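You operate a simulated robot arm through the tools that you are given. There is no shell and no other tool. Be economical: measure what you need, move in short steps, check, and stop when the job is done.

The job below is to be done with a simulated two-armed robot. You get a single attempt, and the scene is never put back.

TASK
Carry the teal finger from the short brake to the green side table in the long green pan.
Fine: open the clamp first, carry with both hands, then clamp again; the other fingers and pans stay. Set down upright: what you pick out.

Only the result counts: the job must be done as asked and must still hold three seconds after the hand-in. Knocking over, shifting, dropping, spilling or breaking anything else fails it.

THE ROBOT
Two 7-joint arms with two-finger parallel grippers on one trunk, on a base that drives. Base frame: it is fixed to the floor where the robot stands at the start and does not move with it; the origin is under the middle of the robot, x ahead of it, y to its left, z up. Readings come in mm, rad, newtons and seconds.
The left shoulder is at the start at [50, 161, 1198], the right one opposite. Places, roughly: cream finger, grey finger, teal finger [1500, 1000, 1000]; deep white pan [1000, -1000, 750]; long [1100, 800, 800]; long green pan [1000, 750, 750]; long grey pan [6000, 5500, 1000]; orange blank [500, -1500, 750]; short brake [1400, 500, 500]; small white pan [4000, 7250, 1000]; teal pan [750, -1000, 750]; top of the green side table [500, -1100, 800]. Payload 3.43 kg a hand.
The tool frame of a hand sits at the grasp point between the pads (the TCP): z along the fingers, y along the line on which they close. The tips reach 30 mm beyond it. The gripper opens to 94 mm. The fingers are 28 mm wide and 10 mm thick; the gripper's body (50 by 96 mm) begins 55 mm behind the TCP.
Orientation is that of the tool frame in the base frame, as a unit quaternion [x, y, z, w]. With the fingers straight down and closing along the base's y, the tool's x points along the base's -x, its y along +y and its z along -z.

THE INTERFACE
- The arms move only by the tool drive_tool. It takes "left_steps", "right_steps" or both (then of equal length, played together; a hand with none holds still); each is a list of rows, each a list of 7 numbers: the turn, a rotation vector about the base's x, y, z in rad, then the shift along the base's x, y, z in mm, then the gripper command, from -1 (shut) to 1 (fully open), values between in proportion. In form: [[wx, wy, wz, tx, ty, tz, hand], ...]. A call has 1 to 10 rows; each row is the pose to reach, as a shift and turn from the pose commanded when the call began. Each row takes 0.2 s and may step no farther than 50 mm and 0.15 rad from the row before; otherwise, or with a gripper value out of range, the whole call is refused. A pose out of reach is approached as far as the arm can. The call stops where the force on the tool passes 70 N (or 10 N more than at its start, if that is more) or the arm is blocked; 0.2 s more then pass. The fingers move at their own pace (about 45 mm/s each) and stop on an object; they squeeze with about 30 N. The grip force told is the motor's: it shows also when the fingers shut on nothing. Time passes only in rows, and 0.2 s behind the last, so rows that repeat a pose let the fingers close. The reply holds the time, the measured pose of the TCP, the force on the tool along the base axes, the opening and the grip force, in the units named above and with some noise, with the torque about the TCP (base axes, N m) and any sound that the robot's microphone picked up.
- Cameras (640 x 400 px; columns grow to the right, rows downward): "scene" is now at [129.2, -19.3, 1347.2]; the picture's right is [-0.26, -0.97, 0.00], its down [-0.37, 0.10, -0.93] and it looks along [0.89, -0.24, -0.38] (base axes); focal length 214 px, centre (320, 200). "left" rides on the left gripper at [76, -14, -103] in its tool frame; the picture's right is [0.18, 0.98, 0.00], its down [-0.75, 0.14, -0.64] and it looks along [-0.63, 0.12, 0.77] (tool axes); focal length 243 px, centre (320, 200). "right" rides on the right gripper at [76, 14, -102] in its tool frame; the picture's right is [-0.18, 0.98, 0.00], its down [-0.75, -0.14, -0.64] and it looks along [-0.63, -0.12, 0.77] (tool axes); focal length 243 px, centre (320, 200). There is no depth. A picture from a camera that has moved, and an enlarged one, comes with that camera's place and axes in the base frame and with its lens. The place of the scene camera against the robot may be out by one fixed shift of up to 12 mm in any direction.
- capture(camera): a new picture of that camera. No time passes.
- move_column(by): slides the trunk up (or, below 0, down) by that many mm; the arms and the scene camera ride with it, the base frame stays. It gives what a move gives, with no picture.
- roll_base(legs): drives the robot by 1 to 6 legs, each [ahead, left, turn to the left] in mm, mm and rad, along the robot's own axes; the way and the turn of a leg run together, so that a leg with both is an arc; at most 1500 mm and 3.142 rad a leg. The arms and the cameras ride along, it lands a little off, and it stops where it bumps. It gives what a move gives.
- head_to(pan, tilt): turns the head with the scene camera to pan (to the left, within 1.396 rad either way) and tilt (down, from -0.506 to 1.204), counted from straight ahead of the robot. It gives what a move gives.
- zoom(camera, box): a new picture of the part [left, top, right, bottom] of that camera's present view, enlarged. No time passes.
- job_done(): hands the job in; it is judged then, once.

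Go step by step. Nothing tells you exact positions but the pictures and the camera data: compare them with the known pose of the tool, close in by small moves and look again before you grip or let go. The budget is 120 turns and 88 pictures, counting those below and the enlarged ones. Unless the task says otherwise, let go and move clear before handing in, and close with one line.

The tools are called after "Call:" by a JSON object that holds its "method" and its "body". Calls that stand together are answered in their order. drive_tool: Moves the arms, as the interface text tells. Its arguments: {"type":"object","properties":{"left_steps":{"type":"array","items":{"type":"array","items":{"type":"number"}}},"right_steps":{"type":"array","items":{"type":"array","items":{"type":"number"}}}},"required":[]} The other tools are called the same way: move_column (by) slides the trunk up or down; roll_base (legs) drives the base; head_to (pan, tilt) turns the head that bears the scene camera; capture (camera) takes a picture; zoom (camera, box) takes an enlarged picture of a part of a camera's view; job_done () hands the job in.

At the start:

```text
time: 0.0
left_tcp_pos: [403.8, 76.3, 1318.7]
left_orientation: [0.0, 1.0, 0.001, 0.0]
left_ft_force: [0.5, 0.1, -0.6]
left_wrist_torque: [0.03, 0.01, -0.01]
left_width: 93.9
left_finger_force: 0.1
right_tcp_pos: [288.9, -192.3, 1276.8]
right_orientation: [0.0, 1.0, 0.0, -0.001]
right_ft_force: [0.2, 0.9, -0.3]
right_wrist_torque: [0.03, 0.0, 0.01]
right_width: 93.9
right_finger_force: 0.1
trunk travel left (down, up): [-225.0, 42.0]
robot x, y, heading: [-0.2, 0.3, 0.003]
head pan, tilt: [-0.264, 0.387]
```

scene: 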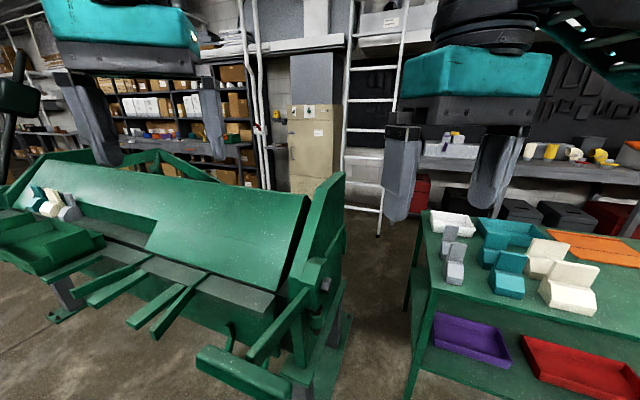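
right: 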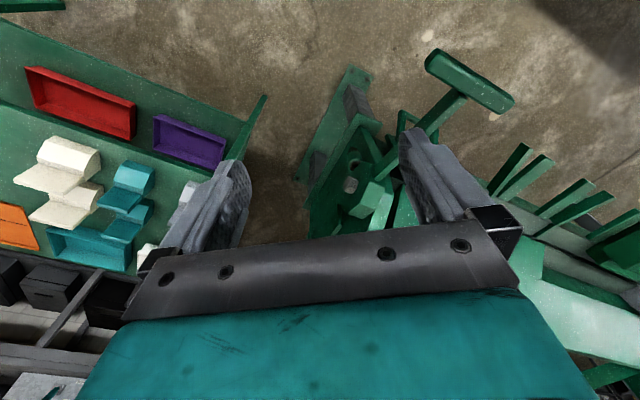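
left: 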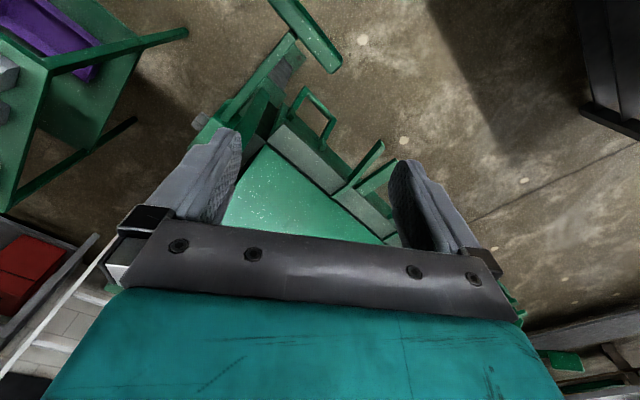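

I see the green brake ahead on the left, with small fingers (cream, teal, grey) at its far left, and the side table on the right with pans. I look at the brake closely first, before moving.

Call:
{"method": "zoom", "body": {"camera": "scene", "box": [0, 150, 160, 300]}}

Call:
{"method": "zoom", "body": {"camera": "scene", "box": [400, 180, 640, 400]}}

Call:
{"method": "head_to", "body": {"pan": 0.6, "tilt": 0.5}}

Call:
{"method": "capture", "body": {"camera": "scene"}}

```text
2.67 times, centred on (80, 225) of scene
camera zoom: at [129.2, -19.3, 1347.2], right [-0.26, -0.97, 0.0], down [-0.37, 0.1, -0.93], along [0.89, -0.24, -0.38], focal length 572 px, centre (960, 133)
```

zoom: 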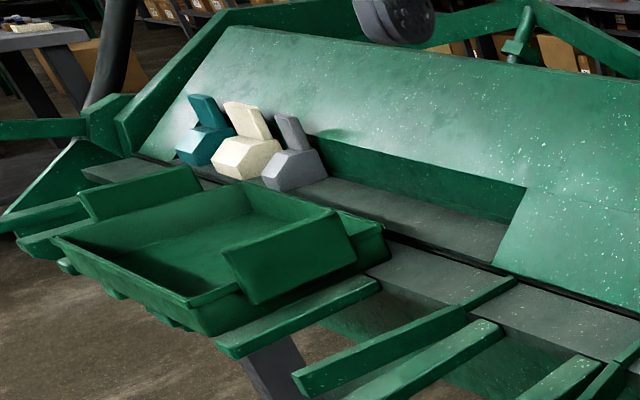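

```text
1.82 times, centred on (520, 290) of scene
camera zoom: at [129.2, -19.3, 1347.2], right [-0.26, -0.97, 0.0], down [-0.37, 0.1, -0.93], along [0.89, -0.24, -0.38], focal length 390 px, centre (-44, 36)
```

zoom: 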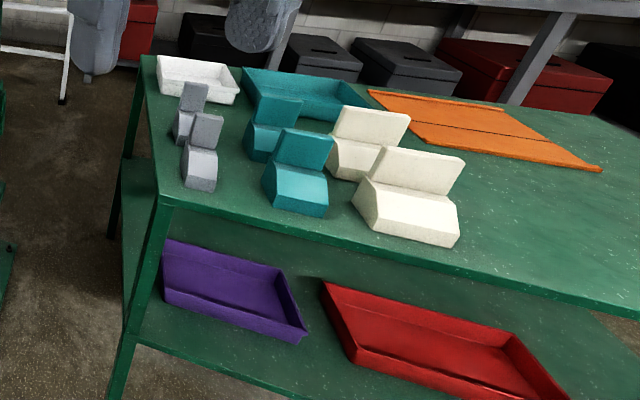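

```text
time: 1.2
left_tcp_pos: [402.7, 76.8, 1318.1]
left_orientation: [0.0, 1.0, 0.0, 0.0]
left_ft_force: [-0.1, 0.1, -0.8]
left_wrist_torque: [0.0, 0.01, 0.01]
left_width: 94.1
left_finger_force: 0.0
right_tcp_pos: [288.3, -191.7, 1277.9]
right_orientation: [0.0, 1.0, 0.001, 0.0]
right_ft_force: [-0.5, -0.2, 0.4]
right_wrist_torque: [-0.02, 0.0, 0.01]
right_width: 93.9
right_finger_force: 0.1
trunk travel left (down, up): [-225.0, 42.0]
robot x, y, heading: [-0.3, -0.9, -0.006]
head pan, tilt: [0.6, 0.499]
```

```text
82 pictures are left
camera scene: at [114.7, 56.1, 1337.0], right [0.56, -0.83, 0.0], down [-0.4, -0.27, -0.88], along [0.72, 0.5, -0.48], focal length 214 px, centre (320, 200)
```

scene: 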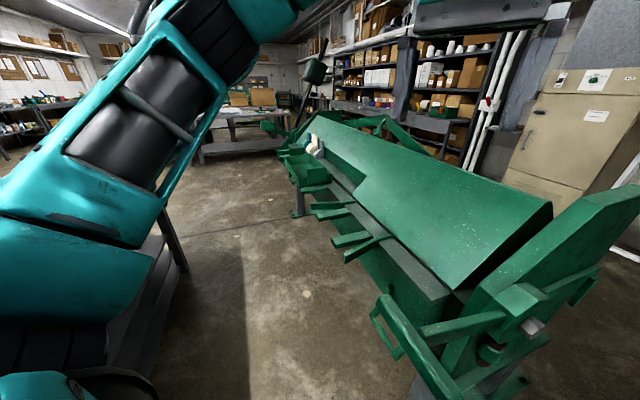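

The pan with two end grips sits on the brake's front arms; the three fingers stand in the gap of the clamping beam at the far left. I zoom on both ends of the brake to find the clamp levers.

Call:
{"method": "zoom", "body": {"camera": "scene", "box": [240, 30, 400, 230]}}

Call:
{"method": "zoom", "body": {"camera": "scene", "box": [360, 160, 640, 400]}}

```text
2.00 times, centred on (320, 130) of scene
camera zoom: at [114.7, 56.1, 1337.0], right [0.56, -0.83, 0.0], down [-0.4, -0.27, -0.88], along [0.72, 0.5, -0.48], focal length 429 px, centre (320, 340)
```

zoom: 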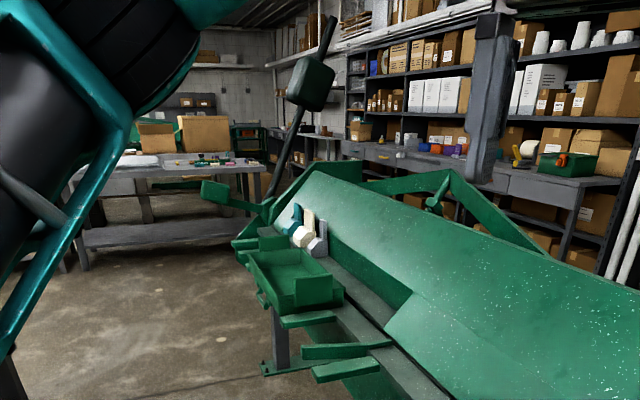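

```text
1.67 times, centred on (500, 280) of scene
camera zoom: at [114.7, 56.1, 1337.0], right [0.56, -0.83, 0.0], down [-0.4, -0.27, -0.88], along [0.72, 0.5, -0.48], focal length 358 px, centre (20, 67)
```

zoom: 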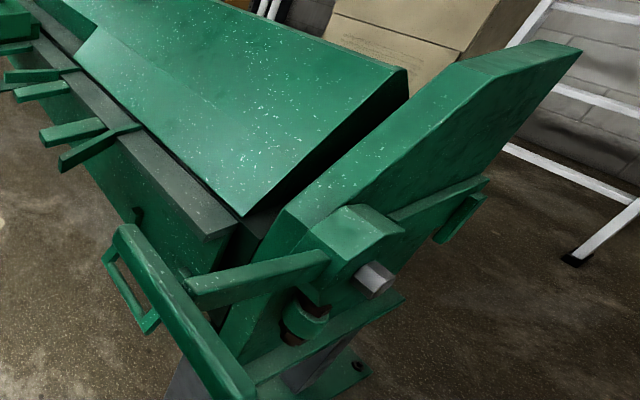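

Before driving to the brake's left part I check what stands to the left of the robot.

Call:
{"method": "head_to", "body": {"pan": 1.35, "tilt": 0.6}}

Call:
{"method": "capture", "body": {"camera": "scene"}}

```text
time: 2.3
left_tcp_pos: [402.9, 76.3, 1318.4]
left_orientation: [0.0, 1.0, 0.0, -0.001]
left_ft_force: [0.3, 0.6, -0.1]
left_wrist_torque: [0.04, 0.02, 0.02]
left_width: 94.1
left_finger_force: 0.1
right_tcp_pos: [288.4, -192.6, 1276.7]
right_orientation: [0.0, 1.0, 0.0, 0.0]
right_ft_force: [0.8, 0.0, 0.5]
right_wrist_torque: [0.0, -0.01, 0.01]
right_width: 94.0
right_finger_force: 0.1
trunk travel left (down, up): [-225.0, 42.0]
robot x, y, heading: [0.9, -0.0, -0.004]
head pan, tilt: [1.349, 0.6]
```

```text
79 pictures are left
camera scene: at [59.1, 91.0, 1327.9], right [0.98, -0.22, 0.0], down [-0.12, -0.55, -0.83], along [0.18, 0.8, -0.56], focal length 214 px, centre (320, 200)
```

scene: 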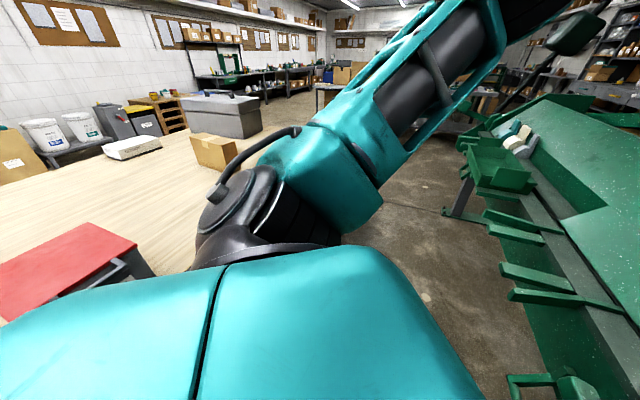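

The aisle between bench and brake is about a metre wide and runs ahead-left. I drive half way along it and look again for triangulation.

Call:
{"method": "roll_base", "body": {"legs": [[270, 420, 0], [0, 0, -0.5]]}}

Call:
{"method": "head_to", "body": {"pan": 0.4, "tilt": 0.5}}

Call:
{"method": "capture", "body": {"camera": "scene"}}

```text
time: 6.6
left_tcp_pos: [653.4, 284.5, 1318.4]
left_orientation: [0.255, 0.967, 0.001, 0.001]
left_ft_force: [0.2, -0.3, 0.2]
left_wrist_torque: [0.01, -0.01, 0.02]
left_width: 93.9
left_finger_force: 0.0
right_tcp_pos: [421.8, 106.5, 1276.7]
right_orientation: [0.255, 0.967, 0.002, -0.001]
right_ft_force: [1.0, -0.5, 0.5]
right_wrist_torque: [-0.01, 0.0, 0.0]
right_width: 94.0
right_finger_force: 0.2
trunk travel left (down, up): [-225.0, 42.0]
robot x, y, heading: [269.4, 414.9, -0.513]
head pan, tilt: [1.349, 0.6]
```

```text
time: 7.9
left_tcp_pos: [654.0, 284.3, 1318.1]
left_orientation: [0.254, 0.967, 0.0, 0.0]
left_ft_force: [0.4, -0.1, 0.3]
left_wrist_torque: [-0.02, 0.02, 0.0]
left_width: 94.0
left_finger_force: 0.0
right_tcp_pos: [421.8, 105.7, 1277.0]
right_orientation: [0.255, 0.967, 0.0, -0.001]
right_ft_force: [0.8, -0.1, 0.1]
right_wrist_torque: [0.01, -0.01, -0.02]
right_width: 93.8
right_finger_force: 0.0
trunk travel left (down, up): [-225.0, 42.0]
robot x, y, heading: [265.4, 411.4, -0.516]
head pan, tilt: [0.4, 0.499]
```

```text
78 pictures are left
camera scene: at [391.6, 390.5, 1337.0], right [-0.11, -0.99, 0.0], down [-0.48, 0.05, -0.88], along [0.87, -0.1, -0.48], focal length 214 px, centre (320, 200)
```

scene: 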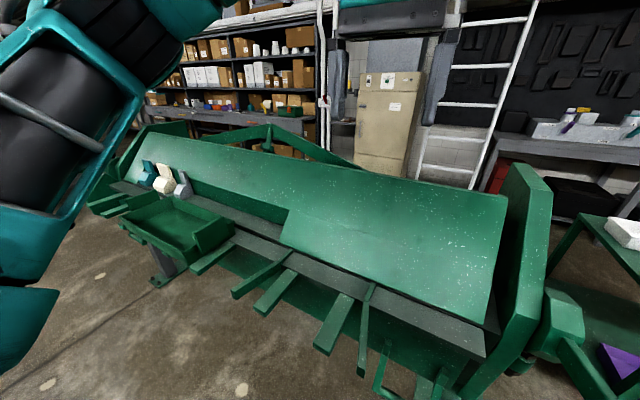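

Triangulated: fingers near (1517, 1115, 860), pan near (1109, 843, 843), brake axis along about (0.60, 0.80). I drive along it to stand in front of pan and fingers.

Call:
{"method": "roll_base", "body": {"legs": [[0, 0, -0.12], [0, 800, 0]]}}

Call:
{"method": "head_to", "body": {"pan": 0.0, "tilt": 0.7}}

Call:
{"method": "capture", "body": {"camera": "scene"}}

Call:
{"method": "head_to", "body": {"pan": 0.7, "tilt": 0.5}}

Call:
{"method": "capture", "body": {"camera": "scene"}}

```text
time: 12.9
left_tcp_pos: [1131.9, 903.7, 1318.5]
left_orientation: [0.316, 0.949, 0.0, 0.0]
left_ft_force: [0.0, 0.2, -0.1]
left_wrist_torque: [0.0, -0.02, -0.01]
left_width: 94.0
left_finger_force: 0.0
right_tcp_pos: [879.6, 757.9, 1277.3]
right_orientation: [0.317, 0.948, 0.001, -0.001]
right_ft_force: [-0.1, -0.2, 0.4]
right_wrist_torque: [0.01, 0.02, -0.01]
right_width: 93.6
right_finger_force: 0.1
trunk travel left (down, up): [-225.0, 42.0]
robot x, y, heading: [762.1, 1086.5, -0.642]
head pan, tilt: [0.4, 0.499]
```

```text
time: 13.8
left_tcp_pos: [1131.1, 904.7, 1318.2]
left_orientation: [0.316, 0.949, 0.0, 0.0]
left_ft_force: [0.3, -0.5, -0.1]
left_wrist_torque: [-0.01, -0.03, -0.02]
left_width: 93.9
left_finger_force: 0.0
right_tcp_pos: [880.2, 757.6, 1276.5]
right_orientation: [0.316, 0.949, 0.0, 0.0]
right_ft_force: [-0.4, -0.7, -0.2]
right_wrist_torque: [-0.01, 0.01, 0.0]
right_width: 93.9
right_finger_force: 0.1
trunk travel left (down, up): [-225.0, 42.0]
robot x, y, heading: [765.8, 1087.5, -0.645]
head pan, tilt: [0.0, 0.7]
```

```text
77 pictures are left
camera scene: at [863.5, 1014.1, 1319.3], right [-0.6, -0.8, 0.0], down [-0.52, 0.39, -0.77], along [0.61, -0.46, -0.64], focal length 214 px, centre (320, 200)
```

scene: 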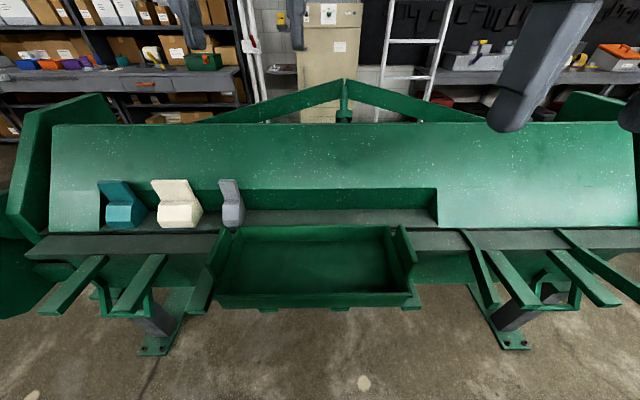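

```text
time: 14.8
left_tcp_pos: [1131.3, 902.2, 1318.3]
left_orientation: [0.316, 0.949, 0.0, 0.0]
left_ft_force: [-0.3, 0.6, -0.1]
left_wrist_torque: [0.02, -0.03, 0.01]
left_width: 94.1
left_finger_force: 0.1
right_tcp_pos: [879.0, 758.3, 1277.8]
right_orientation: [0.316, 0.949, -0.001, 0.0]
right_ft_force: [-0.1, -0.4, -1.1]
right_wrist_torque: [0.02, 0.0, 0.01]
right_width: 94.1
right_finger_force: 0.0
trunk travel left (down, up): [-225.0, 42.0]
robot x, y, heading: [765.4, 1084.1, -0.644]
head pan, tilt: [0.7, 0.499]
```

```text
76 pictures are left
camera scene: at [886.3, 1070.0, 1337.0], right [0.06, -1.0, 0.0], down [-0.48, -0.03, -0.88], along [0.88, 0.05, -0.48], focal length 214 px, centre (320, 200)
```

scene: 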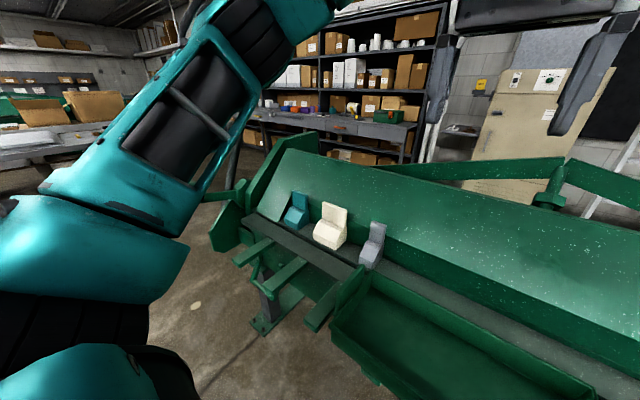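

I can see the brake frontally now: teal, cream and grey fingers sit in the beam's gap. I zoom on the fingers and on the left end.

Call:
{"method": "zoom", "body": {"camera": "scene", "box": [200, 150, 400, 290]}}

Call:
{"method": "zoom", "body": {"camera": "left", "box": [0, 0, 640, 400]}}

Call:
{"method": "zoom", "body": {"camera": "right", "box": [0, 0, 640, 400]}}

```text
2.86 times, centred on (300, 220) of scene
camera zoom: at [886.3, 1070.0, 1337.0], right [0.06, -1.0, 0.0], down [-0.48, -0.03, -0.88], along [0.88, 0.05, -0.48], focal length 613 px, centre (377, 143)
```

zoom: 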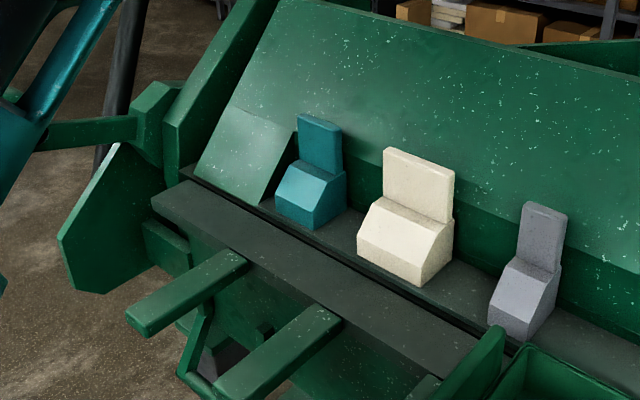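

```text
1.00 times, centred on (320, 200) of left
camera zoom: at [1062.5, 937.4, 1421.9], right [0.44, 0.9, 0.0], down [0.69, -0.34, 0.64], along [0.58, -0.28, -0.77], focal length 243 px, centre (320, 200)
```

zoom: 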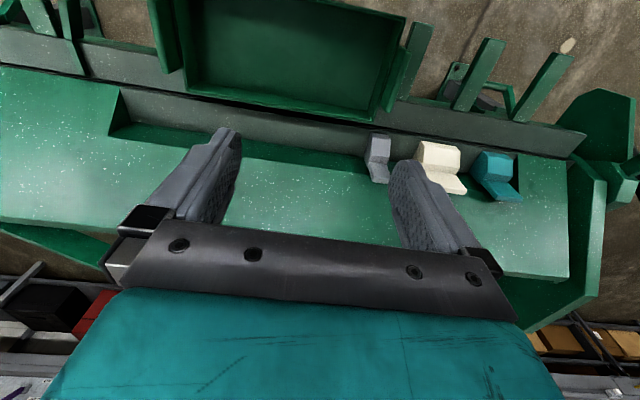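

```text
1.00 times, centred on (320, 200) of right
camera zoom: at [826.3, 813.3, 1380.4], right [0.74, 0.68, 0.0], down [0.52, -0.57, 0.64], along [0.43, -0.47, -0.77], focal length 243 px, centre (320, 200)
```

zoom: 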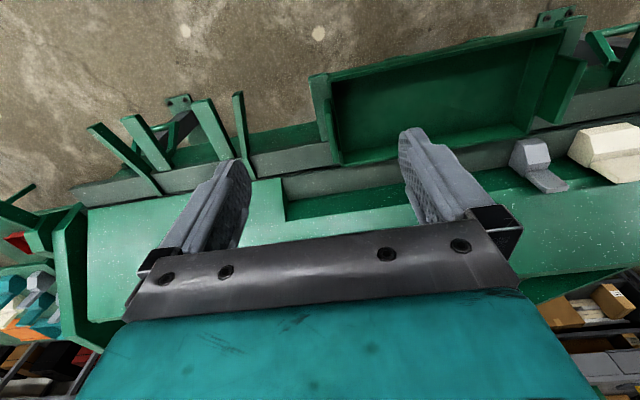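

I move further left to view the left end of the brake with its lever.

Call:
{"method": "roll_base", "body": {"legs": [[0, 600, 0]]}}

Call:
{"method": "head_to", "body": {"pan": 0.0, "tilt": 0.5}}

Call:
{"method": "capture", "body": {"camera": "scene"}}

Call:
{"method": "capture", "body": {"camera": "left"}}

```text
time: 18.2
left_tcp_pos: [1488.1, 1368.9, 1318.4]
left_orientation: [0.325, 0.946, 0.001, 0.0]
left_ft_force: [0.1, 0.3, -0.4]
left_wrist_torque: [-0.03, -0.01, 0.01]
left_width: 93.8
left_finger_force: 0.1
right_tcp_pos: [1233.1, 1226.5, 1278.0]
right_orientation: [0.325, 0.946, 0.0, 0.001]
right_ft_force: [-0.1, 0.4, -0.5]
right_wrist_torque: [0.01, -0.01, -0.02]
right_width: 94.0
right_finger_force: 0.1
trunk travel left (down, up): [-225.0, 42.0]
robot x, y, heading: [1124.9, 1554.2, -0.663]
head pan, tilt: [0.7, 0.499]
```

```text
time: 19.2
left_tcp_pos: [1488.1, 1368.3, 1318.7]
left_orientation: [0.325, 0.946, -0.001, 0.0]
left_ft_force: [0.8, -0.1, 0.0]
left_wrist_torque: [0.01, 0.01, -0.01]
left_width: 93.9
left_finger_force: 0.1
right_tcp_pos: [1232.6, 1224.9, 1277.9]
right_orientation: [0.325, 0.946, 0.001, 0.0]
right_ft_force: [-0.3, 0.0, 0.0]
right_wrist_torque: [0.0, -0.02, -0.01]
right_width: 93.8
right_finger_force: 0.0
trunk travel left (down, up): [-225.0, 42.0]
robot x, y, heading: [1129.5, 1555.0, -0.665]
head pan, tilt: [0.0, 0.499]
```

```text
72 pictures are left
camera scene: at [1226.6, 1479.5, 1337.0], right [-0.61, -0.79, 0.0], down [-0.38, 0.29, -0.88], along [0.69, -0.54, -0.48], focal length 214 px, centre (320, 200)
```

scene: 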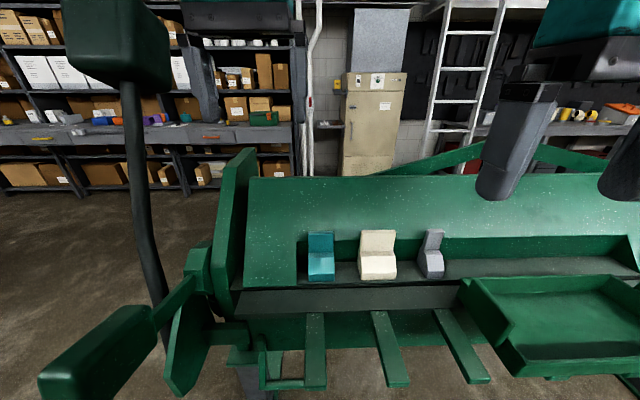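

```text
71 pictures are left
camera left: at [1419.3, 1402.8, 1421.9], right [0.46, 0.89, 0.0], down [0.68, -0.35, 0.64], along [0.57, -0.3, -0.77], focal length 243 px, centre (320, 200)
```

left: 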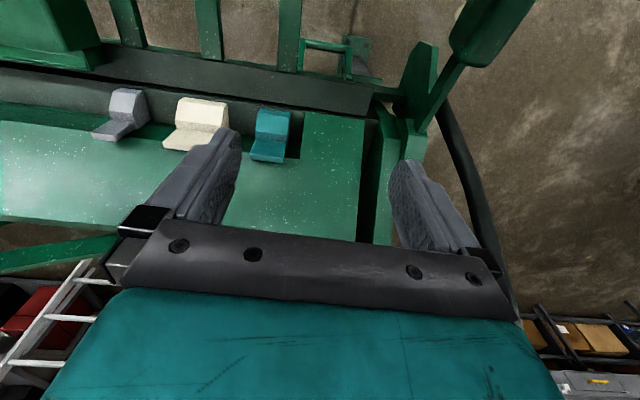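

The left end shows a lever: arm from a hub to a slab-like grip. I zoom on it in both cameras.

Call:
{"method": "head_to", "body": {"pan": 0.45, "tilt": 0.75}}

Call:
{"method": "capture", "body": {"camera": "scene"}}

Call:
{"method": "zoom", "body": {"camera": "left", "box": [200, 0, 560, 225]}}

```text
time: 20.1
left_tcp_pos: [1488.1, 1366.9, 1319.0]
left_orientation: [0.325, 0.946, 0.0, 0.0]
left_ft_force: [-1.1, -0.1, 0.0]
left_wrist_torque: [-0.01, -0.03, -0.01]
left_width: 94.0
left_finger_force: 0.1
right_tcp_pos: [1232.9, 1226.2, 1276.7]
right_orientation: [0.325, 0.946, 0.0, 0.0]
right_ft_force: [-0.5, -0.4, -0.6]
right_wrist_torque: [0.01, 0.04, 0.02]
right_width: 93.9
right_finger_force: 0.0
trunk travel left (down, up): [-225.0, 42.0]
robot x, y, heading: [1127.0, 1553.7, -0.658]
head pan, tilt: [0.45, 0.75]
```

```text
70 pictures are left
camera scene: at [1235.8, 1517.8, 1315.1], right [-0.21, -0.98, 0.0], down [-0.67, 0.14, -0.73], along [0.72, -0.15, -0.68], focal length 214 px, centre (320, 200)
```

scene: 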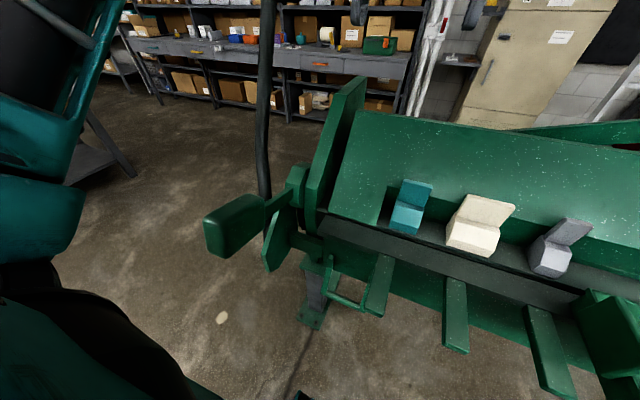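

```text
1.78 times, centred on (380, 112) of left
camera zoom: at [1419.3, 1402.7, 1421.9], right [0.46, 0.89, 0.0], down [0.68, -0.35, 0.64], along [0.57, -0.29, -0.77], focal length 431 px, centre (213, 356)
```

zoom: 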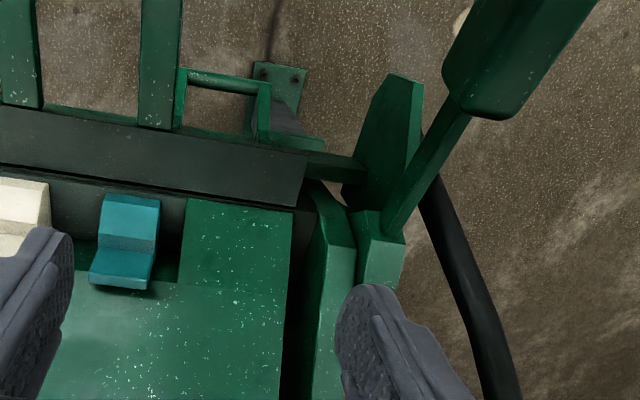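

The lever's pad lies near (1575, 1630, 970). I shift the robot left a bit so that the left hand can reach it well, then move the left hand above it and look.

Call:
{"method": "roll_base", "body": {"legs": [[0, 150, 0]]}}

Call:
{"method": "drive_tool", "body": {"left_steps": [[0, 0, 0, -25, 20, -35, 1], [0, 0, 0, -50, 45, -70, 1], [0, 0, 0, -75, 70, -105, 1], [0, 0, 0, -85, 100, -140, 1]]}}

Call:
{"method": "capture", "body": {"camera": "left"}}

Call:
{"method": "capture", "body": {"camera": "scene"}}

```text
time: 21.5
left_tcp_pos: [1583.3, 1491.1, 1318.8]
left_orientation: [0.325, 0.946, -0.001, 0.0]
left_ft_force: [0.7, 0.6, -0.5]
left_wrist_torque: [0.0, 0.02, -0.01]
left_width: 94.1
left_finger_force: 0.1
right_tcp_pos: [1328.9, 1348.1, 1276.8]
right_orientation: [0.325, 0.946, 0.0, 0.001]
right_ft_force: [0.2, -0.1, -0.5]
right_wrist_torque: [0.0, 0.01, -0.01]
right_width: 94.0
right_finger_force: 0.0
trunk travel left (down, up): [-225.0, 42.0]
robot x, y, heading: [1216.6, 1676.6, -0.659]
head pan, tilt: [0.45, 0.75]
```

```text
time: 22.5
left_tcp_pos: [1497.5, 1590.9, 1182.8]
left_orientation: [0.324, 0.946, -0.001, 0.0]
left_ft_force: [-0.4, -0.3, 0.5]
left_wrist_torque: [0.02, 0.0, 0.02]
left_width: 93.8
left_finger_force: 0.0
right_tcp_pos: [1329.3, 1348.3, 1276.4]
right_orientation: [0.324, 0.946, -0.001, 0.0]
right_ft_force: [-0.1, -0.5, -0.3]
right_wrist_torque: [-0.02, 0.02, 0.02]
right_width: 94.1
right_finger_force: 0.0
trunk travel left (down, up): [-225.0, 42.0]
robot x, y, heading: [1217.3, 1682.0, -0.662]
head pan, tilt: [0.45, 0.75]
```

```text
68 pictures are left
camera left: at [1427.6, 1626.1, 1285.6], right [0.46, 0.89, 0.0], down [0.68, -0.35, 0.64], along [0.57, -0.29, -0.77], focal length 243 px, centre (320, 200)
```

left: 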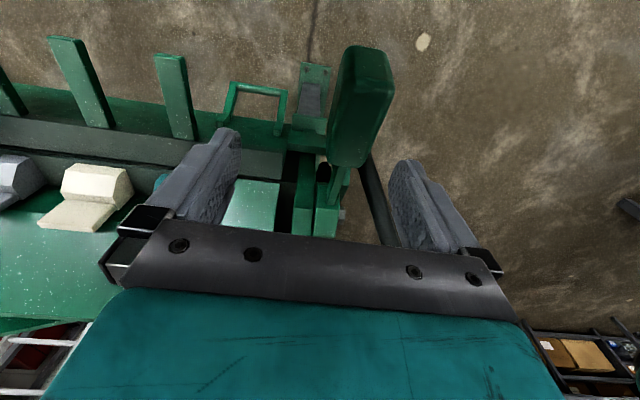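

```text
67 pictures are left
camera scene: at [1330.8, 1640.3, 1315.1], right [-0.21, -0.98, 0.0], down [-0.67, 0.14, -0.73], along [0.72, -0.15, -0.68], focal length 214 px, centre (320, 200)
```

scene: 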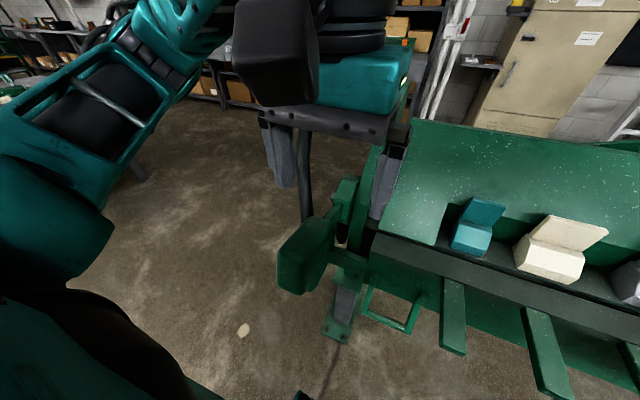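

The two views agree on the pad at about (1533, 1624, 1003). I zoom in both to learn its slope.

Call:
{"method": "zoom", "body": {"camera": "scene", "box": [240, 140, 440, 340]}}

Call:
{"method": "zoom", "body": {"camera": "left", "box": [220, 30, 440, 240]}}

```text
2.00 times, centred on (340, 240) of scene
camera zoom: at [1330.8, 1640.3, 1315.1], right [-0.21, -0.98, 0.0], down [-0.67, 0.14, -0.73], along [0.72, -0.15, -0.68], focal length 429 px, centre (280, 120)
```

zoom: 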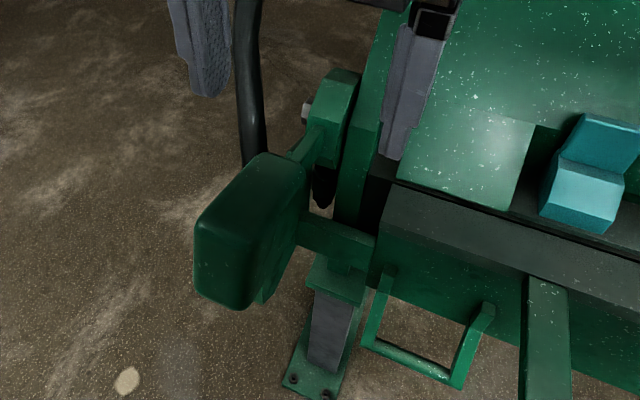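

```text
1.90 times, centred on (330, 135) of left
camera zoom: at [1427.6, 1626.1, 1285.6], right [0.46, 0.89, 0.0], down [0.68, -0.35, 0.64], along [0.57, -0.29, -0.77], focal length 462 px, centre (301, 324)
```

zoom: 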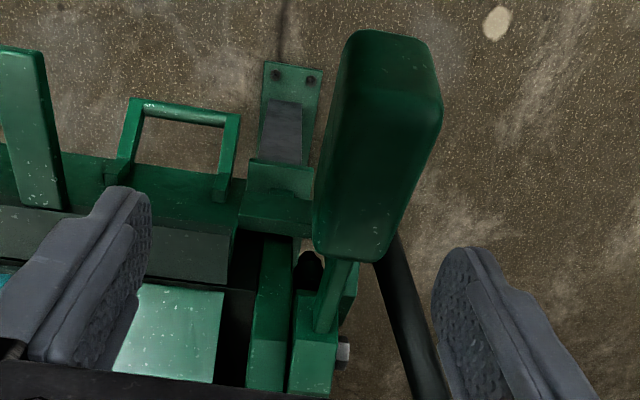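

The lever pivots about a bolt at about (1720, 1526, 959), the pad about 62 mm wide and 210 mm in front of it. I bring the open left gripper straight above the pad and check.

Call:
{"method": "drive_tool", "body": {"left_steps": [[0, 0, 0, 12, 11, -25, 1], [0, 0, 0, 24, 22, -50, 1], [0, 0, 0, 36, 33, -75, 1], [0, 0, 0, 36, 33, -105, 1]]}}

Call:
{"method": "capture", "body": {"camera": "left"}}

Call:
{"method": "zoom", "body": {"camera": "scene", "box": [220, 60, 480, 340]}}

```text
time: 23.5
left_tcp_pos: [1534.1, 1622.3, 1073.1]
left_orientation: [0.324, 0.946, 0.0, 0.0]
left_ft_force: [-0.6, -0.5, 0.5]
left_wrist_torque: [0.04, 0.0, 0.0]
left_width: 93.8
left_finger_force: 0.0
right_tcp_pos: [1328.7, 1348.2, 1278.5]
right_orientation: [0.325, 0.946, 0.001, 0.0]
right_ft_force: [0.6, -0.2, -0.2]
right_wrist_torque: [0.02, -0.01, 0.0]
right_width: 94.0
right_finger_force: 0.0
trunk travel left (down, up): [-225.0, 42.0]
robot x, y, heading: [1216.3, 1675.8, -0.659]
head pan, tilt: [0.45, 0.75]
```

```text
64 pictures are left
camera left: at [1465.3, 1657.3, 1176.2], right [0.46, 0.89, 0.0], down [0.68, -0.35, 0.64], along [0.57, -0.29, -0.77], focal length 243 px, centre (320, 200)
```

left: 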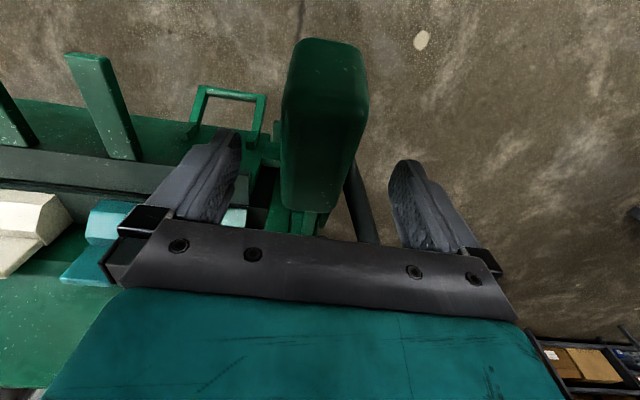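

```text
1.43 times, centred on (350, 200) of scene
camera zoom: at [1330.5, 1639.5, 1315.1], right [-0.21, -0.98, 0.0], down [-0.67, 0.14, -0.73], along [0.72, -0.15, -0.68], focal length 306 px, centre (277, 200)
```

zoom: 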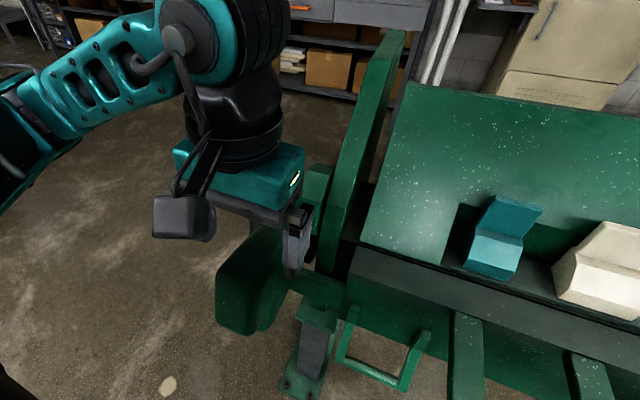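

The gripper is centred over the pad. I descend around it and close.

Call:
{"method": "drive_tool", "body": {"left_steps": [[0, 0, 0, 0, 2, -30, 1], [0, 0, 0, 0, 3, -60, 1], [0, 0, 0, 0, 3, -85, 1], [0, 0, 0, 0, 3, -85, -1], [0, 0, 0, 0, 3, -85, -1], [0, 0, 0, 0, 3, -85, -1], [0, 0, 0, 0, 3, -85, -1]]}}

Call:
{"method": "capture", "body": {"camera": "left"}}

```text
time: 25.1
left_tcp_pos: [1532.2, 1624.2, 990.8]
left_orientation: [0.325, 0.946, 0.0, -0.001]
left_ft_force: [-16.2, -21.7, -11.9]
left_wrist_torque: [0.67, -0.58, 0.51]
left_width: 60.3
left_finger_force: 44.7
right_tcp_pos: [1326.0, 1344.6, 1276.0]
right_orientation: [0.324, 0.946, 0.002, 0.001]
right_ft_force: [0.8, -0.3, -0.9]
right_wrist_torque: [0.0, 0.04, -0.02]
right_width: 93.9
right_finger_force: 0.1
trunk travel left (down, up): [-225.0, 42.0]
robot x, y, heading: [1218.4, 1678.5, -0.655]
head pan, tilt: [0.45, 0.75]
```

```text
62 pictures are left
camera left: at [1463.8, 1658.6, 1092.8], right [0.46, 0.89, 0.0], down [0.68, -0.35, 0.64], along [0.57, -0.29, -0.77], focal length 243 px, centre (320, 200)
```

left: 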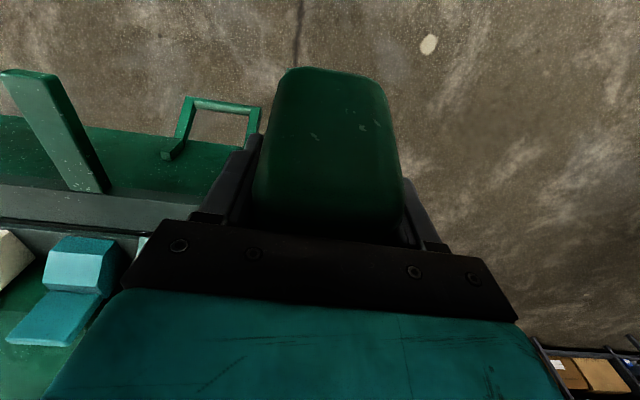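

The pad is firmly held (60 mm). I try a slight lift of the lever along its arc, watching the force.

Call:
{"method": "drive_tool", "body": {"left_steps": [[0, 0, 0, -1.5, -2.5, 0, -1], [0.021, 0.028, 0, -0.8, -3, 7.3, -1], [0.042, 0.056, 0, 0.7, -4.1, 14.6, -1], [0.042, 0.056, 0, 0.7, -4.1, 14.6, -1]]}}

```text
time: 26.1
left_tcp_pos: [1536.5, 1621.0, 1002.9]
left_orientation: [0.321, 0.946, 0.011, -0.032]
left_ft_force: [5.6, -17.4, -13.0]
left_wrist_torque: [-0.4, -0.24, 1.82]
left_width: 60.0
left_finger_force: 45.1
right_tcp_pos: [1329.5, 1345.4, 1276.3]
right_orientation: [0.325, 0.946, 0.001, -0.001]
right_ft_force: [0.7, 0.2, 0.3]
right_wrist_torque: [-0.02, 0.02, 0.02]
right_width: 94.1
right_finger_force: 0.1
trunk travel left (down, up): [-225.0, 42.0]
robot x, y, heading: [1216.6, 1679.4, -0.661]
head pan, tilt: [0.45, 0.75]
```

The lever moved easily. I continue along the arc.

Call:
{"method": "drive_tool", "body": {"left_steps": [[0.06, 0.08, 0, 4.6, -3.4, 20.4, -1], [0.119, 0.161, 0, 10.7, -7.9, 40.1, -1], [0.179, 0.241, 0, 18.5, -13.7, 58.9, -1], [0.179, 0.241, 0, 18.5, -13.7, 58.9, -1]]}}

Call:
{"method": "capture", "body": {"camera": "scene"}}

```text
time: 27.1
left_tcp_pos: [1557.6, 1605.6, 1060.7]
left_orientation: [0.316, 0.931, 0.055, -0.174]
left_ft_force: [8.2, -20.2, -21.1]
left_wrist_torque: [-0.13, -0.35, 1.5]
left_width: 60.0
left_finger_force: 44.6
right_tcp_pos: [1329.3, 1345.4, 1276.0]
right_orientation: [0.325, 0.946, 0.0, -0.001]
right_ft_force: [-0.6, 0.4, -0.3]
right_wrist_torque: [-0.02, 0.02, -0.05]
right_width: 94.1
right_finger_force: 0.2
trunk travel left (down, up): [-225.0, 42.0]
robot x, y, heading: [1220.7, 1677.1, -0.662]
head pan, tilt: [0.45, 0.75]
```

```text
61 pictures are left
camera scene: at [1332.5, 1636.8, 1314.7], right [-0.21, -0.98, 0.0], down [-0.67, 0.14, -0.73], along [0.71, -0.15, -0.68], focal length 214 px, centre (320, 200)
```

scene: 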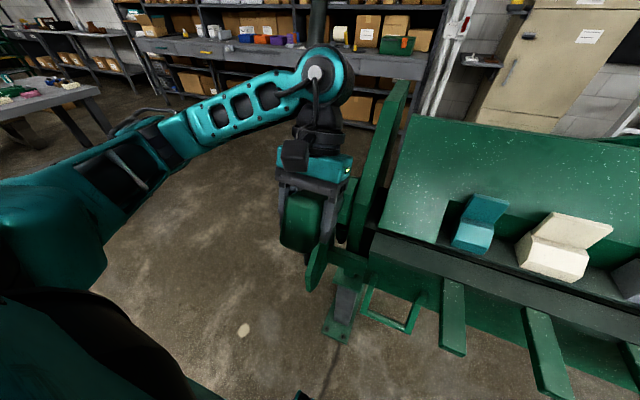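

The lever swings freely; the beam hasn't visibly moved yet. I continue the arc.

Call:
{"method": "drive_tool", "body": {"left_steps": [[0.06, 0.08, 0, 9.2, -6.8, 17.8, -1], [0.119, 0.161, 0, 19.8, -14.7, 34.3, -1], [0.179, 0.241, 0, 31.6, -23.4, 49.4, -1], [0.238, 0.321, 0, 44.5, -33, 63, -1], [0.238, 0.321, 0, 44.5, -33, 63, -1]]}}

Call:
{"method": "capture", "body": {"camera": "scene"}}

```text
time: 28.3
left_tcp_pos: [1598.7, 1576.0, 1126.1]
left_orientation: [0.299, 0.877, 0.114, -0.358]
left_ft_force: [4.3, 12.0, 7.8]
left_wrist_torque: [-0.32, -1.2, 2.29]
left_width: 60.0
left_finger_force: 44.8
right_tcp_pos: [1328.8, 1350.2, 1278.1]
right_orientation: [0.324, 0.946, 0.0, 0.001]
right_ft_force: [0.1, -0.6, 0.4]
right_wrist_torque: [-0.05, 0.02, -0.01]
right_width: 93.9
right_finger_force: 0.1
trunk travel left (down, up): [-225.0, 42.0]
robot x, y, heading: [1219.0, 1680.5, -0.659]
head pan, tilt: [0.45, 0.75]
```

```text
60 pictures are left
camera scene: at [1330.4, 1641.5, 1315.4], right [-0.21, -0.98, 0.0], down [-0.67, 0.14, -0.73], along [0.72, -0.15, -0.68], focal length 214 px, centre (320, 200)
```

scene: 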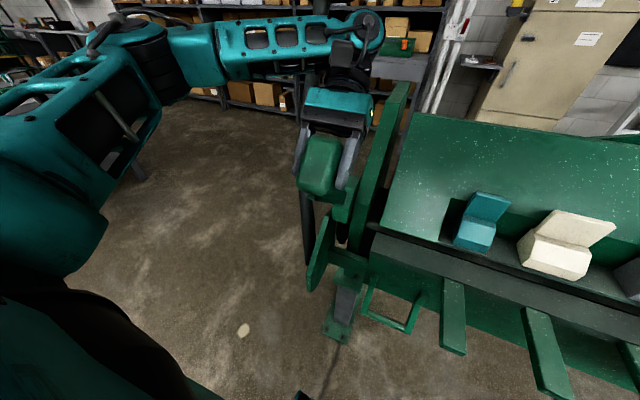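

The lever is now about 45° up. I zoom on the beam gap and lever for signs of opening.

Call:
{"method": "zoom", "body": {"camera": "scene", "box": [280, 100, 640, 325]}}

```text
1.78 times, centred on (460, 212) of scene
camera zoom: at [1330.4, 1641.5, 1315.4], right [-0.21, -0.98, 0.0], down [-0.67, 0.14, -0.73], along [0.72, -0.15, -0.68], focal length 381 px, centre (71, 178)
```

zoom: 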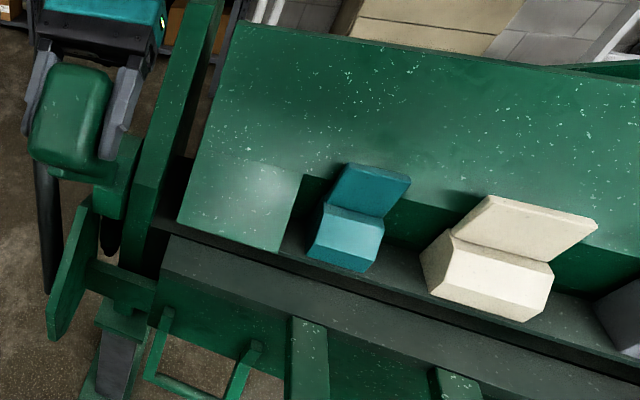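

The beam seems to have lifted some millimetres, so this is the clamp. I carry on toward its end stop.

Call:
{"method": "drive_tool", "body": {"left_steps": [[0.03, 0.04, 0, 7, -5.2, 6.2, -1], [0.06, 0.08, 0, 14.1, -10.4, 11.9, -1], [0.09, 0.12, 0, 21.4, -15.8, 17.2, -1], [0.119, 0.161, 0, 29, -21.5, 22.1, -1], [0.119, 0.161, 0, 29, -21.5, 22.1, -1]]}}

Call:
{"method": "zoom", "body": {"camera": "scene", "box": [280, 100, 640, 325]}}

```text
time: 29.5
left_tcp_pos: [1618.5, 1561.5, 1145.0]
left_orientation: [0.291, 0.847, 0.135, -0.423]
left_ft_force: [-3.0, 20.3, 7.8]
left_wrist_torque: [0.33, 0.73, 2.4]
left_width: 59.9
left_finger_force: 45.2
left hand out of reach, approached as far as the arm can: row 4, 5
right_tcp_pos: [1326.4, 1350.0, 1277.9]
right_orientation: [0.325, 0.946, -0.001, 0.001]
right_ft_force: [0.8, -0.6, 0.2]
right_wrist_torque: [0.02, 0.01, 0.02]
right_width: 93.8
right_finger_force: 0.1
trunk travel left (down, up): [-225.0, 42.0]
robot x, y, heading: [1217.8, 1677.0, -0.658]
head pan, tilt: [0.45, 0.75]
```

```text
1.78 times, centred on (460, 212) of scene
camera zoom: at [1329.4, 1642.8, 1315.3], right [-0.21, -0.98, 0.0], down [-0.67, 0.14, -0.73], along [0.72, -0.15, -0.68], focal length 381 px, centre (71, 178)
```

zoom: 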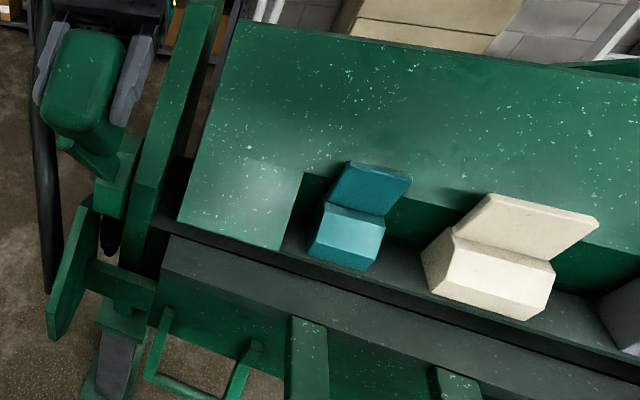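

The arm's reach ends here. I open the gripper in place to see whether the lever stays.

Call:
{"method": "drive_tool", "body": {"left_steps": [[0, 0, 0, 0, 0, 0, 0.2], [0, 0, 0, 0, 0, 0, 1], [0, 0, 0, 0, 0, 0, 1]]}}

Call:
{"method": "capture", "body": {"camera": "left"}}

Call:
{"method": "capture", "body": {"camera": "scene"}}

```text
time: 30.3
left_tcp_pos: [1618.4, 1557.8, 1143.6]
left_orientation: [0.291, 0.848, 0.135, -0.422]
left_ft_force: [1.3, 0.0, 1.5]
left_wrist_torque: [0.02, -0.01, 0.04]
left_width: 94.0
left_finger_force: 0.1
right_tcp_pos: [1328.1, 1348.0, 1278.2]
right_orientation: [0.325, 0.946, 0.001, 0.001]
right_ft_force: [0.0, -0.2, 1.1]
right_wrist_torque: [0.0, -0.02, 0.0]
right_width: 94.2
right_finger_force: 0.1
trunk travel left (down, up): [-225.0, 42.0]
robot x, y, heading: [1220.0, 1675.4, -0.659]
head pan, tilt: [0.45, 0.75]
```

```text
57 pictures are left
camera left: at [1640.2, 1525.6, 1267.0], right [0.51, 0.85, 0.13], down [0.85, -0.48, -0.21], along [-0.12, 0.22, -0.97], focal length 243 px, centre (320, 200)
```

left: 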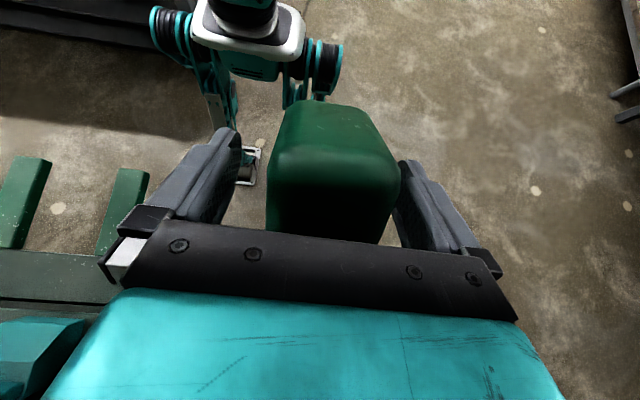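

```text
56 pictures are left
camera scene: at [1330.5, 1639.1, 1314.9], right [-0.21, -0.98, 0.0], down [-0.67, 0.14, -0.73], along [0.72, -0.15, -0.68], focal length 214 px, centre (320, 200)
```

scene: 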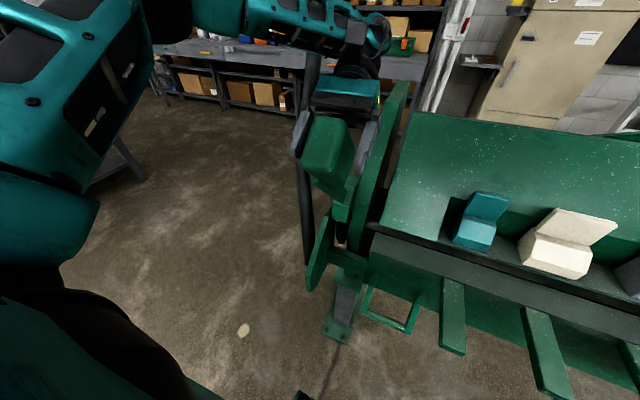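

The lever stays put at about 52°. I lift the hand off upward, turn it back to pointing down and then push the lever further from the front.

Call:
{"method": "drive_tool", "body": {"left_steps": [[0, 0, 0, 0, 0, 30, 1], [0, 0, 0, 0, 0, 60, 1], [0, 0, 0, 0, 0, 95, 1], [-0.06, -0.08, 0, -5, 4, 130, 1], [-0.12, -0.16, 0, -15, 11, 150, 1], [-0.179, -0.241, 0, -35, 26, 160, 1], [-0.238, -0.321, 0, -60, 45, 160, 1], [-0.298, -0.402, 0, -85, 63, 160, 0], [-0.358, -0.482, 0, -110, 82, 150, -1], [-0.417, -0.562, 0, -130, 97, 140, -1]]}}

Call:
{"method": "drive_tool", "body": {"left_steps": [[-0.06, -0.08, 0, -20, 15, -25, -1], [-0.119, -0.161, 0, -30, 22, -60, -1], [-0.125, -0.17, 0, -30, 22, -100, -1]]}}

Call:
{"method": "capture", "body": {"camera": "left"}}

Call:
{"method": "capture", "body": {"camera": "scene"}}

```text
time: 32.5
left_tcp_pos: [1493.2, 1654.1, 1280.2]
left_orientation: [0.318, 0.942, 0.032, -0.105]
left_ft_force: [33.4, -6.3, -5.8]
left_wrist_torque: [0.71, 4.1, -0.15]
left_width: 24.7
left_finger_force: 0.1
left hand out of reach, approached as far as the arm can: row 2, 3, 4, 5, 6
right_tcp_pos: [1327.5, 1348.0, 1277.2]
right_orientation: [0.325, 0.946, 0.001, 0.0]
right_ft_force: [0.4, -0.9, 0.0]
right_wrist_torque: [0.01, -0.01, 0.0]
right_width: 93.9
right_finger_force: 0.0
trunk travel left (down, up): [-225.0, 42.0]
robot x, y, heading: [1217.1, 1677.0, -0.659]
head pan, tilt: [0.45, 0.75]
```

```text
time: 33.3
left_tcp_pos: [1460.9, 1676.7, 1186.4]
left_orientation: [0.323, 0.946, 0.001, -0.003]
left_ft_force: [0.3, 0.8, -0.1]
left_wrist_torque: [0.0, 0.01, 0.0]
left_width: 0.1
left_finger_force: 29.8
right_tcp_pos: [1327.9, 1348.3, 1276.8]
right_orientation: [0.325, 0.946, 0.001, 0.0]
right_ft_force: [-0.4, -0.2, -0.9]
right_wrist_torque: [0.03, 0.01, 0.02]
right_width: 93.9
right_finger_force: 0.0
trunk travel left (down, up): [-225.0, 42.0]
robot x, y, heading: [1221.6, 1677.6, -0.66]
head pan, tilt: [0.45, 0.75]
```

```text
55 pictures are left
camera left: at [1392.6, 1710.6, 1288.5], right [0.46, 0.89, 0.0], down [0.69, -0.35, 0.64], along [0.57, -0.29, -0.77], focal length 243 px, centre (320, 200)
```

left: 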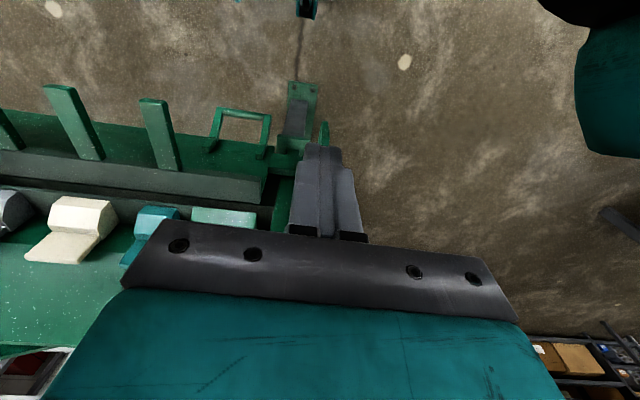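

```text
54 pictures are left
camera scene: at [1331.1, 1639.4, 1315.0], right [-0.21, -0.98, 0.0], down [-0.67, 0.14, -0.73], along [0.72, -0.15, -0.68], focal length 214 px, centre (320, 200)
```

scene: 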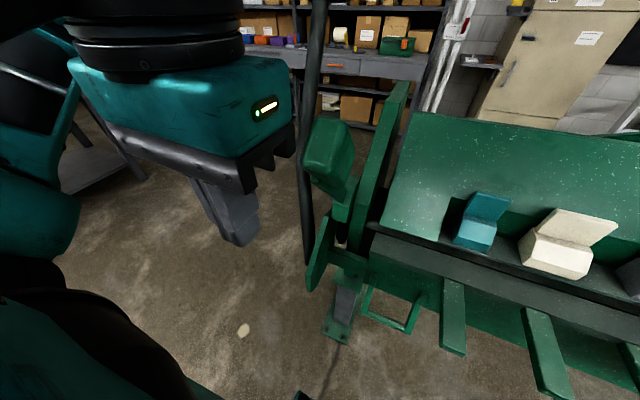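

The lever stayed at its angle. Now I push its pad from the front with closed fingers, away from the robot.

Call:
{"method": "drive_tool", "body": {"left_steps": [[0, 0, 0, 24, -18, -30, -1], [0, 0, 0, 48, -36, -50, -1], [0, 0, 0, 72, -54, -50, -1], [0, 0, 0, 88, -66, -50, -1], [0, 0, 0, 104, -77, -50, -1], [0, 0, 0, 120, -89, -50, -1], [0, 0, 0, 136, -101, -50, -1], [0, 0, 0, 152, -113, -50, -1]]}}

Call:
{"method": "capture", "body": {"camera": "scene"}}

```text
time: 35.1
left_tcp_pos: [1607.8, 1565.6, 1139.3]
left_orientation: [0.324, 0.946, -0.001, 0.002]
left_ft_force: [-18.5, 15.0, 29.7]
left_wrist_torque: [-1.06, -2.03, 0.51]
left_width: 0.0
left_finger_force: 29.9
right_tcp_pos: [1323.3, 1351.2, 1279.1]
right_orientation: [0.324, 0.946, 0.0, 0.003]
right_ft_force: [0.1, -0.5, 0.3]
right_wrist_torque: [-0.02, -0.01, -0.01]
right_width: 94.1
right_finger_force: 0.0
trunk travel left (down, up): [-225.0, 42.0]
robot x, y, heading: [1217.1, 1678.6, -0.657]
head pan, tilt: [0.45, 0.75]
```

```text
53 pictures are left
camera scene: at [1325.5, 1642.7, 1316.2], right [-0.21, -0.98, 0.0], down [-0.66, 0.14, -0.73], along [0.72, -0.15, -0.68], focal length 214 px, centre (320, 200)
```

scene: 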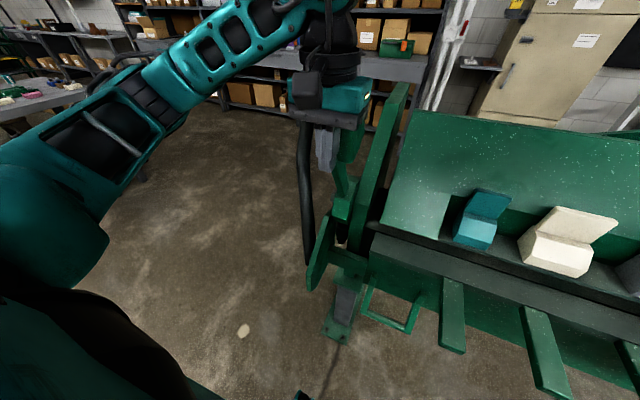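

The lever went back further, about upright. I push on a little to find its stop.

Call:
{"method": "drive_tool", "body": {"left_steps": [[0, 0, 0, 10, -7, 2, -1], [0, 0, 0, 20, -15, 4, -1], [0, 0, 0, 30, -22, 6, -1], [0, 0, 0, 40, -30, 8, -1], [0, 0, 0, 50, -37, 10, -1]]}}

Call:
{"method": "capture", "body": {"camera": "scene"}}

```text
time: 36.0
left_tcp_pos: [1632.1, 1546.8, 1151.3]
left_orientation: [0.329, 0.944, -0.006, 0.006]
left_ft_force: [-27.5, 20.1, 19.1]
left_wrist_torque: [-1.12, -2.08, 0.23]
left_width: 0.1
left_finger_force: 29.8
right_tcp_pos: [1322.2, 1353.1, 1277.3]
right_orientation: [0.324, 0.946, -0.001, 0.004]
right_ft_force: [-1.2, -0.2, 0.4]
right_wrist_torque: [-0.04, -0.03, -0.02]
right_width: 93.9
right_finger_force: 0.0
trunk travel left (down, up): [-225.0, 42.0]
robot x, y, heading: [1217.4, 1679.2, -0.662]
head pan, tilt: [0.45, 0.75]
stopped in row 4 (left hand): the force on the tool passed its limit (the readings are from after the stop); the commanded pose is now the measured one
```

```text
52 pictures are left
camera scene: at [1324.1, 1644.2, 1315.1], right [-0.21, -0.98, 0.0], down [-0.66, 0.14, -0.74], along [0.72, -0.15, -0.68], focal length 214 px, centre (320, 200)
```

scene: 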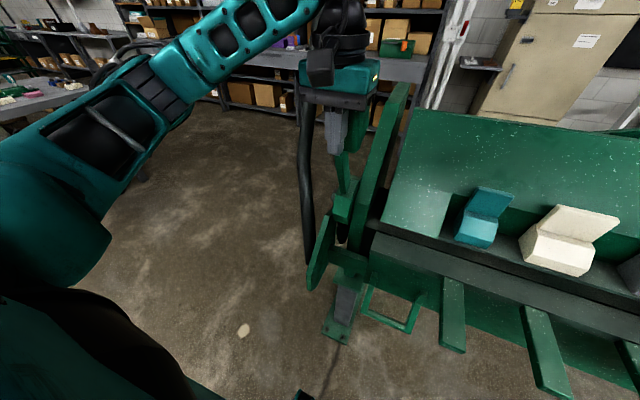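

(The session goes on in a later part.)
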